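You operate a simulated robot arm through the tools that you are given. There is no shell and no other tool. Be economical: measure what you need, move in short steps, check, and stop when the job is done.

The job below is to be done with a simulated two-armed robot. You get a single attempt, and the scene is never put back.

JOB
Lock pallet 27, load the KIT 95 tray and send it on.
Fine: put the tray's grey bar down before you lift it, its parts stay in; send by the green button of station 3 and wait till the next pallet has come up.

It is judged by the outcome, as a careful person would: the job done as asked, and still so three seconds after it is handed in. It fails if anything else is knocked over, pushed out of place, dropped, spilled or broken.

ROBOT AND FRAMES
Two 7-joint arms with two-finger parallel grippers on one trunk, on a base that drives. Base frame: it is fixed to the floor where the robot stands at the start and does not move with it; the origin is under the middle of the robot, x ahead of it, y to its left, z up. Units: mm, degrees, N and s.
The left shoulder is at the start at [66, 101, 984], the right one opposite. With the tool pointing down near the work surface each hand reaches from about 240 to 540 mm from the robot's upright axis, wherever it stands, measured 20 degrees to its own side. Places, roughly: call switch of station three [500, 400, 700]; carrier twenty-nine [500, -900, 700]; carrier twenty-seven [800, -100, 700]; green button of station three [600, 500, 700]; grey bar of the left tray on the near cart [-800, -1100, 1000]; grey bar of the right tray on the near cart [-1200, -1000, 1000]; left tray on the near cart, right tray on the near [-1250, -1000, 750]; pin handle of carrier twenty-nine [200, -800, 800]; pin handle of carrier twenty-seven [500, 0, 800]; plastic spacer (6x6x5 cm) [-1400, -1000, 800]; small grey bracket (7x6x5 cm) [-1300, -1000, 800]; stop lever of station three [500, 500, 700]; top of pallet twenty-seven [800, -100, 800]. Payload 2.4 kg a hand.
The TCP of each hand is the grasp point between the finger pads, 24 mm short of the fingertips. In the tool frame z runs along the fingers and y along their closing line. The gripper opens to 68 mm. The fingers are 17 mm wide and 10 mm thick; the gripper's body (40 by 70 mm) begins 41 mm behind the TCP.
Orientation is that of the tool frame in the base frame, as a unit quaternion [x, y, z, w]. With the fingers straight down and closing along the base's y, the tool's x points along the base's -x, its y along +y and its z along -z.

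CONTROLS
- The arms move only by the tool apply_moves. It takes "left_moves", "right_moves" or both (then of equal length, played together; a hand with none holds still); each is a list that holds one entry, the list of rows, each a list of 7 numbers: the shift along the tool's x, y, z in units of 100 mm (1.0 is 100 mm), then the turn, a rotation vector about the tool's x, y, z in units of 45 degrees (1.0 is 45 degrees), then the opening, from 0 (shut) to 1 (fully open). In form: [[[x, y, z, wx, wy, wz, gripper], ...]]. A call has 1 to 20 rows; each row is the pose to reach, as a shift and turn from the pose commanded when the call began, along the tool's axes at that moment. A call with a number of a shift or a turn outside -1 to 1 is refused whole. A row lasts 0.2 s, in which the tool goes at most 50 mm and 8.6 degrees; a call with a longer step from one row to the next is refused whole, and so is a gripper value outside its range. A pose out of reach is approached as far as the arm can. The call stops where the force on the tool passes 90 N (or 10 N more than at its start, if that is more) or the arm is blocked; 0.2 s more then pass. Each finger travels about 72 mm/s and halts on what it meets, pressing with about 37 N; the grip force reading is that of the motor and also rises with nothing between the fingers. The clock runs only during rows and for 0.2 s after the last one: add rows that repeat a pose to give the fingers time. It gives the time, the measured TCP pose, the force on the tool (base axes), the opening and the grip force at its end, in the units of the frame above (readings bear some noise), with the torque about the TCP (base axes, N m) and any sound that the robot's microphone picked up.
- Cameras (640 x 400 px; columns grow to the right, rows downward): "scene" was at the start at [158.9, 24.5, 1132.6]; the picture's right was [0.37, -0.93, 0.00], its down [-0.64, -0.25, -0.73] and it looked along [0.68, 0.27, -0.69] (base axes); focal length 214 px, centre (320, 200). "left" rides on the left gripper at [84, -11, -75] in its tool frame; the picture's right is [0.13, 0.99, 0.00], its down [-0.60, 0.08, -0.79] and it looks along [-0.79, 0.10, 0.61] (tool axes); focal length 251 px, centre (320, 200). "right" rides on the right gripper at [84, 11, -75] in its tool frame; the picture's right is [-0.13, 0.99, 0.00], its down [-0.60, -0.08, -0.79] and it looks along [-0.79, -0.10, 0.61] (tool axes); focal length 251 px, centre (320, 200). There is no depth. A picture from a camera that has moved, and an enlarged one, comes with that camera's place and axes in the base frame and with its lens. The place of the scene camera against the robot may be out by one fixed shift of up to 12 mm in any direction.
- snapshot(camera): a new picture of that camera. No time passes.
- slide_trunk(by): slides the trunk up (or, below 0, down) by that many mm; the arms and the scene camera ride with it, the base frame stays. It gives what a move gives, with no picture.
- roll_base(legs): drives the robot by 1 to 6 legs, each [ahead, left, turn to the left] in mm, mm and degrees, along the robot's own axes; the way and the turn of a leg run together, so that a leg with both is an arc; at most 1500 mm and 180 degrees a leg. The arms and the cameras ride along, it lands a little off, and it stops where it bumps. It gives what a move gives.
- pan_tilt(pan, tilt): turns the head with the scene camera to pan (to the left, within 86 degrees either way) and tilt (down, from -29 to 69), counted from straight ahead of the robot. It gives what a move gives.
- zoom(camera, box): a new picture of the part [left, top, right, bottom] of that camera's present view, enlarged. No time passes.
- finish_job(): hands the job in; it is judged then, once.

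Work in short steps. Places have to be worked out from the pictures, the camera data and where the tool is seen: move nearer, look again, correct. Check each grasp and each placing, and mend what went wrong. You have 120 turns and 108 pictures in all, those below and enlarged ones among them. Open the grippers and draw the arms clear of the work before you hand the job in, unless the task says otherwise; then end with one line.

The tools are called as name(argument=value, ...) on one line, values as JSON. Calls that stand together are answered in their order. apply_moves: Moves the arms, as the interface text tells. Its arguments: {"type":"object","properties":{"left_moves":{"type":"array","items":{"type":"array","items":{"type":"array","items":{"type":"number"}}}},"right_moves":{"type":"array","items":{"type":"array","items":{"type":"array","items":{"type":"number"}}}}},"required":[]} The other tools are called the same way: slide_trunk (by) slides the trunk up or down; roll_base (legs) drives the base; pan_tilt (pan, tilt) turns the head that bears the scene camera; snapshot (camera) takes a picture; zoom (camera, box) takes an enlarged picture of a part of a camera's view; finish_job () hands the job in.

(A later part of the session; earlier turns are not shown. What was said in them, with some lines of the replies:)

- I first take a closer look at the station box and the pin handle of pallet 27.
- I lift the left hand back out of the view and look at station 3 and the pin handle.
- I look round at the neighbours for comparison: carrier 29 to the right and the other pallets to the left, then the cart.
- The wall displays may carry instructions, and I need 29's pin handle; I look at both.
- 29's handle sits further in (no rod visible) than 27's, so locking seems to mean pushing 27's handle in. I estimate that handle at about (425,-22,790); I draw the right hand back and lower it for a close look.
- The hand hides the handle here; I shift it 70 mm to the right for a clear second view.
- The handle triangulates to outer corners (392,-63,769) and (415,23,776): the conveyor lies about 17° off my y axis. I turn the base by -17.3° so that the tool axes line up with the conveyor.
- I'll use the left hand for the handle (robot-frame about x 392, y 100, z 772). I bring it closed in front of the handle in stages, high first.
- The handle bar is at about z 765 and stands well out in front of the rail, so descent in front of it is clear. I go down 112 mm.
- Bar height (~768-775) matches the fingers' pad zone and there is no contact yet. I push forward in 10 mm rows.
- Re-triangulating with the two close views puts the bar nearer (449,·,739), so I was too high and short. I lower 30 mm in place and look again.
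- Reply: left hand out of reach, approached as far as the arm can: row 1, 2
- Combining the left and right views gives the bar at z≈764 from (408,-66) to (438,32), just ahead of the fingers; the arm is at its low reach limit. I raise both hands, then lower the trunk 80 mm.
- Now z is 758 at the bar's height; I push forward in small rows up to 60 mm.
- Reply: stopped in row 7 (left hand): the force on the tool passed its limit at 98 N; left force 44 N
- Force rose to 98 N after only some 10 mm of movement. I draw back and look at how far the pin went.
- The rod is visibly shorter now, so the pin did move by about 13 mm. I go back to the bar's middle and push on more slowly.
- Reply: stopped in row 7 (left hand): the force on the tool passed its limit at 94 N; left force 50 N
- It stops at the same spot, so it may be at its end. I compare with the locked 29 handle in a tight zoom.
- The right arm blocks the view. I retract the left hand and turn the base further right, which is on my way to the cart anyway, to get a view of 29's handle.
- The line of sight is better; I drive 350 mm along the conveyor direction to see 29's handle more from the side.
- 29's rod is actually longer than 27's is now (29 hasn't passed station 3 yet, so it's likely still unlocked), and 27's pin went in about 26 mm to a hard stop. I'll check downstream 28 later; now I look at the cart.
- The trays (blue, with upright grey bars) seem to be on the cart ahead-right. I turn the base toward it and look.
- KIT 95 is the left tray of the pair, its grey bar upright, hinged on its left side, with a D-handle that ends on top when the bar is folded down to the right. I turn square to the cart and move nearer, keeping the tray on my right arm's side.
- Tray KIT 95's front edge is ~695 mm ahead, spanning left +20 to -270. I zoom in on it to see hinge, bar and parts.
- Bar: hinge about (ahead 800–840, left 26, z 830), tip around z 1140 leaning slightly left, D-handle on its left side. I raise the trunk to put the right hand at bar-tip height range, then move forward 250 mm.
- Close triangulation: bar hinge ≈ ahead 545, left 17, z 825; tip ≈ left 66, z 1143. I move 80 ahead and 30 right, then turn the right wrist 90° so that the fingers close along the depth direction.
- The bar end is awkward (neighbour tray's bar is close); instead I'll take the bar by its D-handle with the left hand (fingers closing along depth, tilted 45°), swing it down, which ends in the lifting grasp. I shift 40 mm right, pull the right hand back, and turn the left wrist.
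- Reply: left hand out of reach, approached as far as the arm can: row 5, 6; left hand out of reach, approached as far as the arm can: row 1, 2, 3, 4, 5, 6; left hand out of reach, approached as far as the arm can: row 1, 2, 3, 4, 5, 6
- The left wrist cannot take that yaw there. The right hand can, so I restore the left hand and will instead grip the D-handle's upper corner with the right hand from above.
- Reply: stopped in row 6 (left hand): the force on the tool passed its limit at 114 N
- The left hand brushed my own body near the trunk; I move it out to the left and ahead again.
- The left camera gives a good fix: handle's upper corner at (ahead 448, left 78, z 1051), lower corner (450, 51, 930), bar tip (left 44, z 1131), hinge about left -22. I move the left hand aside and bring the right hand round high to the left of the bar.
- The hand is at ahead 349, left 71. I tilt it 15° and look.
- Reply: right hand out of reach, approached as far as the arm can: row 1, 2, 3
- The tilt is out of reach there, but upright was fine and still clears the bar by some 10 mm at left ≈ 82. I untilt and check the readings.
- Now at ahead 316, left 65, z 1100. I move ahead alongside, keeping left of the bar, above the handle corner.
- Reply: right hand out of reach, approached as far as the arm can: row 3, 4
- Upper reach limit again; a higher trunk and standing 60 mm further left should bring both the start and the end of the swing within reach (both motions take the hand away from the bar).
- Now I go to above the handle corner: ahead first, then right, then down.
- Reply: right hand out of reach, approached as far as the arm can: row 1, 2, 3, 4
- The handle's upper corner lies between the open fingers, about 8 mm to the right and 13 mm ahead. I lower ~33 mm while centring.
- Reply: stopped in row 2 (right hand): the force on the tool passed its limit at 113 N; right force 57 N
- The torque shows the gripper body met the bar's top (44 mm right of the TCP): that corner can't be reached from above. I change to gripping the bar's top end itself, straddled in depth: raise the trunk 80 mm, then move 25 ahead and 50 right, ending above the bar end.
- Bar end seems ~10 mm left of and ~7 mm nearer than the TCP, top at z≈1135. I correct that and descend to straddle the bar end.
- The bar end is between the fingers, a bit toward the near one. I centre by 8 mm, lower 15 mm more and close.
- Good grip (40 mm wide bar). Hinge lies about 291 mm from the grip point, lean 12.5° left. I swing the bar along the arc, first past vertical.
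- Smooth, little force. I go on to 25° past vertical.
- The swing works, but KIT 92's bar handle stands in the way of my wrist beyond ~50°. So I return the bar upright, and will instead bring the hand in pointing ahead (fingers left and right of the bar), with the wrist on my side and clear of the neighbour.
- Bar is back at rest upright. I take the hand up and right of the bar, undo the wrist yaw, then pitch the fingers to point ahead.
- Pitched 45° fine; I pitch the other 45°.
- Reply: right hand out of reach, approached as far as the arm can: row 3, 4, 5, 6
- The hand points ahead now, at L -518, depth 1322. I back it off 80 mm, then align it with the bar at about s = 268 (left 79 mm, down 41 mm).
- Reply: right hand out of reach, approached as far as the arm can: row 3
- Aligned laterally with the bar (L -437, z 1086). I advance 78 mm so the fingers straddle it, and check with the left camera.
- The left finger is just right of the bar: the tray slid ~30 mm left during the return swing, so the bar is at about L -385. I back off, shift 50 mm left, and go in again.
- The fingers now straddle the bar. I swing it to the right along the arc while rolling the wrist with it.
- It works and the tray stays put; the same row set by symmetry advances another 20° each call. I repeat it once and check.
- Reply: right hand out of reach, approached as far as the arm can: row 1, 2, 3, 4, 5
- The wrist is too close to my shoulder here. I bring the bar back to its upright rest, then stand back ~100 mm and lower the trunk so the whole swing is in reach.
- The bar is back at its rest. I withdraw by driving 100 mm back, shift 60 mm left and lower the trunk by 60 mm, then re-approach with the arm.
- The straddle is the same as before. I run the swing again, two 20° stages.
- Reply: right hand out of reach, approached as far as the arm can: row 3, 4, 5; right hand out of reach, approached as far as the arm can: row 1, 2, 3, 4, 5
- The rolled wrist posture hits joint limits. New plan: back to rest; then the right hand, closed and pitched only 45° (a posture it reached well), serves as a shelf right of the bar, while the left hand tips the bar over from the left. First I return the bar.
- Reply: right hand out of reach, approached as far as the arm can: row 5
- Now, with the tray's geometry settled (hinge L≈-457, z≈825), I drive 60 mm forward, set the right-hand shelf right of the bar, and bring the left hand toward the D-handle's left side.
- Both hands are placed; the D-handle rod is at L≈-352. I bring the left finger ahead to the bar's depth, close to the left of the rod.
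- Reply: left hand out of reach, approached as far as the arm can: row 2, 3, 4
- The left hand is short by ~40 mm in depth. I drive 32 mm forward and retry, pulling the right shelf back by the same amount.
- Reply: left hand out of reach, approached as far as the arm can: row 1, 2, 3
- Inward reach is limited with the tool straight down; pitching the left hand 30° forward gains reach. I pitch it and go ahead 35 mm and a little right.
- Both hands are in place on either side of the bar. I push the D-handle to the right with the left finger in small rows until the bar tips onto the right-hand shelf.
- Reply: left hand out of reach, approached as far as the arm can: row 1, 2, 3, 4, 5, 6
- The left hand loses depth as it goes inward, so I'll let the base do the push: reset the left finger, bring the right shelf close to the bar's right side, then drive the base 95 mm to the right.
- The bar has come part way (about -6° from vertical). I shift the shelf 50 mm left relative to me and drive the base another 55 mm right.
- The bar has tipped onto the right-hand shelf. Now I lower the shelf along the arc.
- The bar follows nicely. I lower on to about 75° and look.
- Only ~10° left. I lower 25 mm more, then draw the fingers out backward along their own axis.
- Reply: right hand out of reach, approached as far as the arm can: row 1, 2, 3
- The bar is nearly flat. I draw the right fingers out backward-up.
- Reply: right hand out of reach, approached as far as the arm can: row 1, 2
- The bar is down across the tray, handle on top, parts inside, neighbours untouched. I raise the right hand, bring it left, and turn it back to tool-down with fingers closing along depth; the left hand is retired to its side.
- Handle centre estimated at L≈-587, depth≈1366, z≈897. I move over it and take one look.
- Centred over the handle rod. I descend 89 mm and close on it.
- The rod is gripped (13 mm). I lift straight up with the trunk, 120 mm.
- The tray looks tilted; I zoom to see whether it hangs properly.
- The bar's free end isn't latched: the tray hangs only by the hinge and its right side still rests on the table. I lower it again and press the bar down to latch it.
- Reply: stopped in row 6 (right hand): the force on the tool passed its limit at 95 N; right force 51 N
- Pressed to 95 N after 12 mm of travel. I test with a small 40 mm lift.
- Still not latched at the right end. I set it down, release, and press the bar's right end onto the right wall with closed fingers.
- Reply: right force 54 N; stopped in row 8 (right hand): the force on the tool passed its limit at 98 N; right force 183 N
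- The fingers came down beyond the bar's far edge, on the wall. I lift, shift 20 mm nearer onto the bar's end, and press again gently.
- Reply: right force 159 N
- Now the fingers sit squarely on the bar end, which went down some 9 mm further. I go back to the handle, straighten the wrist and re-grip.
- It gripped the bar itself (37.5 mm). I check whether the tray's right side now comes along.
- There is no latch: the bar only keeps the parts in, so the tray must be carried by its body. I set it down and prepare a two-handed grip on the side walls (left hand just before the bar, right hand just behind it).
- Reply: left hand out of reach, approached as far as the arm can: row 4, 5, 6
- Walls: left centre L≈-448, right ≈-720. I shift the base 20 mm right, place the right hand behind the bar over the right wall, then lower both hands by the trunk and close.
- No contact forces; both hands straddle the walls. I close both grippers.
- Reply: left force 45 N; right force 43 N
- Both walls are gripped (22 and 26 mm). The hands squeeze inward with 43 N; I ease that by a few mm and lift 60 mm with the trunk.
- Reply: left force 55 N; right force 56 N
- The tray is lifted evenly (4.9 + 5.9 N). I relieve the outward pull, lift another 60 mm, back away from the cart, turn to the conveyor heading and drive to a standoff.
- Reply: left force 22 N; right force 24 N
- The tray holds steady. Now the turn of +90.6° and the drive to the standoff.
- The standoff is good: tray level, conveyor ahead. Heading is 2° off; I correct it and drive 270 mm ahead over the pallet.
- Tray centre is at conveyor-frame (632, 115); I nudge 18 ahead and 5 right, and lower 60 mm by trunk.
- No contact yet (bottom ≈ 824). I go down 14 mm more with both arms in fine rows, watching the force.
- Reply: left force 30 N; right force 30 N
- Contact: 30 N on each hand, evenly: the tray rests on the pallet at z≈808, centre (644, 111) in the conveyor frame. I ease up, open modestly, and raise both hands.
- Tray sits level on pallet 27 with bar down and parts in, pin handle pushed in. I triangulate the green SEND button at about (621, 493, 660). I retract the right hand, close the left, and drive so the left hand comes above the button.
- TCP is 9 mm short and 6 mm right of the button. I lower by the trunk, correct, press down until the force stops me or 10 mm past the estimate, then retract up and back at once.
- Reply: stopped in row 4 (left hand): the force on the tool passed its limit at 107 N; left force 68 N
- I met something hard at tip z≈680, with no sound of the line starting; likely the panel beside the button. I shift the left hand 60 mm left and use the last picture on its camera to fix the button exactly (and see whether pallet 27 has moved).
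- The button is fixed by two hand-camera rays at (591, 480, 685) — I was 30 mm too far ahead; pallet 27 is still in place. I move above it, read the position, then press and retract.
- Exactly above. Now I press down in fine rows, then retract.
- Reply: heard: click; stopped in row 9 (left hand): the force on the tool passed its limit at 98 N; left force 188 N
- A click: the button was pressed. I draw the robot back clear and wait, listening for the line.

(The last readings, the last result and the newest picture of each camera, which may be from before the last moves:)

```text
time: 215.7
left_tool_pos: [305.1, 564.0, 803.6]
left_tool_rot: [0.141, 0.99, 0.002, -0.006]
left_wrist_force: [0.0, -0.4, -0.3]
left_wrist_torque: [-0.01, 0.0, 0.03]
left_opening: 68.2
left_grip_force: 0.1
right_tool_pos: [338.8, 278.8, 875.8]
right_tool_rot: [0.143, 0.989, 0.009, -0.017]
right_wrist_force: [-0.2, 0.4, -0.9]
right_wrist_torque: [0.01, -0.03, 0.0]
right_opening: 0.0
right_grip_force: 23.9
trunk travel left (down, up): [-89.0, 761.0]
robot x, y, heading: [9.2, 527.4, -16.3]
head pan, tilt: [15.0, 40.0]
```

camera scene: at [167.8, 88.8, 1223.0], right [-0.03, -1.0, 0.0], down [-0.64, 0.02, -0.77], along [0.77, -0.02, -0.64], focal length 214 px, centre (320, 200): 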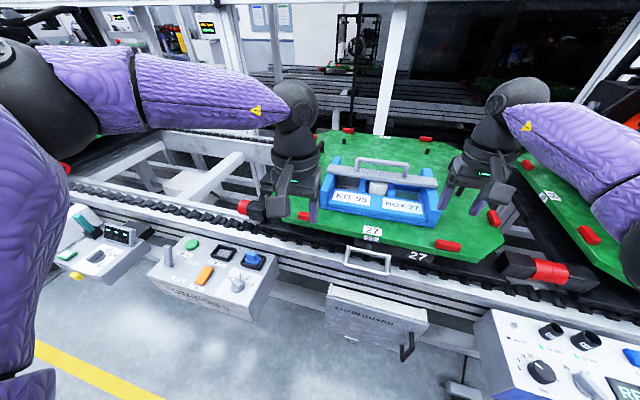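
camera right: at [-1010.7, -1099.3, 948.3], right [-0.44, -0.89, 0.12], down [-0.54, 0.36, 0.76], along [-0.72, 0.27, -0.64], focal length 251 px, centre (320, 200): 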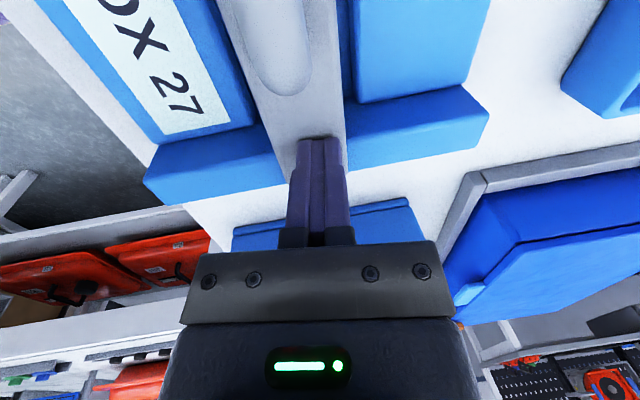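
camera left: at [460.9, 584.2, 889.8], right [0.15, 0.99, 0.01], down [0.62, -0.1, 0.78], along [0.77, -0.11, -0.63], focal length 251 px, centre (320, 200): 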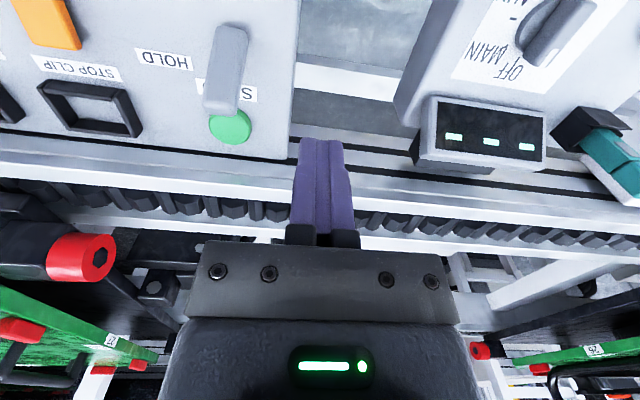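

No alarm and nothing in the way; I open the right gripper too and wait a further 12 s for the next pallet to come up.

apply_moves(right_moves=[[[0, 0, 0, 0, 0, 0, 0.5], [0, 0, 0, 0, 0, 0, 1], [0, 0, 0, 0, 0, 0, 1], [0, 0, 0, 0, 0, 0, 1], [0, 0, 0, 0, 0, 0, 1], [0, 0, 0, 0, 0, 0, 1], [0, 0, 0, 0, 0, 0, 1], [0, 0, 0, 0, 0, 0, 1], [0, 0, 0, 0, 0, 0, 1], [0, 0, 0, 0, 0, 0, 1], [0, 0, 0, 0, 0, 0, 1], [0, 0, 0, 0, 0, 0, 1], [0, 0, 0, 0, 0, 0, 1], [0, 0, 0, 0, 0, 0, 1], [0, 0, 0, 0, 0, 0, 1], [0, 0, 0, 0, 0, 0, 1], [0, 0, 0, 0, 0, 0, 1], [0, 0, 0, 0, 0, 0, 1], [0, 0, 0, 0, 0, 0, 1], [0, 0, 0, 0, 0, 0, 1]]])

apply_moves(right_moves=[[[0, 0, 0, 0, 0, 0, 1], [0, 0, 0, 0, 0, 0, 1], [0, 0, 0, 0, 0, 0, 1], [0, 0, 0, 0, 0, 0, 1], [0, 0, 0, 0, 0, 0, 1], [0, 0, 0, 0, 0, 0, 1], [0, 0, 0, 0, 0, 0, 1], [0, 0, 0, 0, 0, 0, 1], [0, 0, 0, 0, 0, 0, 1], [0, 0, 0, 0, 0, 0, 1], [0, 0, 0, 0, 0, 0, 1], [0, 0, 0, 0, 0, 0, 1], [0, 0, 0, 0, 0, 0, 1], [0, 0, 0, 0, 0, 0, 1], [0, 0, 0, 0, 0, 0, 1], [0, 0, 0, 0, 0, 0, 1], [0, 0, 0, 0, 0, 0, 1], [0, 0, 0, 0, 0, 0, 1], [0, 0, 0, 0, 0, 0, 1], [0, 0, 0, 0, 0, 0, 1]]])

apply_moves(right_moves=[[[0, 0, 0, 0, 0, 0, 1], [0, 0, 0, 0, 0, 0, 1], [0, 0, 0, 0, 0, 0, 1], [0, 0, 0, 0, 0, 0, 1], [0, 0, 0, 0, 0, 0, 1], [0, 0, 0, 0, 0, 0, 1], [0, 0, 0, 0, 0, 0, 1], [0, 0, 0, 0, 0, 0, 1], [0, 0, 0, 0, 0, 0, 1], [0, 0, 0, 0, 0, 0, 1], [0, 0, 0, 0, 0, 0, 1], [0, 0, 0, 0, 0, 0, 1], [0, 0, 0, 0, 0, 0, 1], [0, 0, 0, 0, 0, 0, 1], [0, 0, 0, 0, 0, 0, 1], [0, 0, 0, 0, 0, 0, 1], [0, 0, 0, 0, 0, 0, 1], [0, 0, 0, 0, 0, 0, 1], [0, 0, 0, 0, 0, 0, 1], [0, 0, 0, 0, 0, 0, 1]]])

```text
time: 219.8
left_tool_pos: [304.8, 564.3, 803.5]
left_tool_rot: [0.14, 0.99, 0.002, -0.006]
left_wrist_force: [0.9, 0.6, 0.2]
left_wrist_torque: [-0.01, -0.01, 0.01]
left_opening: 68.1
left_grip_force: 0.0
right_tool_pos: [338.1, 278.2, 876.5]
right_tool_rot: [0.143, 0.989, 0.01, -0.017]
right_wrist_force: [-0.5, -0.2, 0.0]
right_wrist_torque: [-0.02, -0.01, 0.02]
right_opening: 68.0
right_grip_force: 0.2
trunk travel left (down, up): [-89.0, 761.0]
robot x, y, heading: [2.4, 531.9, -16.2]
head pan, tilt: [15.0, 40.0]
```

```text
time: 224.1
left_tool_pos: [304.4, 564.3, 802.5]
left_tool_rot: [0.141, 0.99, 0.002, -0.005]
left_wrist_force: [-0.2, -0.6, -0.1]
left_wrist_torque: [-0.03, 0.0, -0.04]
left_opening: 68.3
left_grip_force: 0.0
right_tool_pos: [338.4, 278.6, 877.0]
right_tool_rot: [0.144, 0.989, 0.009, -0.017]
right_wrist_force: [0.2, 0.2, -0.4]
right_wrist_torque: [-0.01, 0.0, 0.0]
right_opening: 67.8
right_grip_force: 0.0
trunk travel left (down, up): [-89.0, 761.0]
robot x, y, heading: [7.0, 529.0, -16.5]
head pan, tilt: [15.0, 40.0]
```

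```text
time: 228.2
left_tool_pos: [304.6, 564.1, 803.0]
left_tool_rot: [0.141, 0.99, 0.002, -0.006]
left_wrist_force: [-0.8, 0.0, 0.9]
left_wrist_torque: [-0.02, -0.07, -0.01]
left_opening: 68.1
left_grip_force: 0.0
right_tool_pos: [339.1, 277.5, 875.9]
right_tool_rot: [0.143, 0.99, 0.009, -0.017]
right_wrist_force: [-0.9, -0.4, 0.1]
right_wrist_torque: [-0.01, 0.02, 0.03]
right_opening: 67.9
right_grip_force: 0.0
trunk travel left (down, up): [-89.0, 761.0]
robot x, y, heading: [4.4, 530.9, -16.2]
head pan, tilt: [15.0, 40.0]
```

finish_job()

```text
The job is handed in.
```

I locked pallet 27, loaded the KIT 95 tray with its bar down and parts in, and pressed station 3's green button. I did not see pallet 27 leave or the next pallet come up. My last picture, taken before the press, still showed 27 in place. After that I heard only the button's click and waited about 27 s. The lock is my reading of the pin going in to a hard stop, as no click came. My first press missed the button and pushed hard on the panel beside it.
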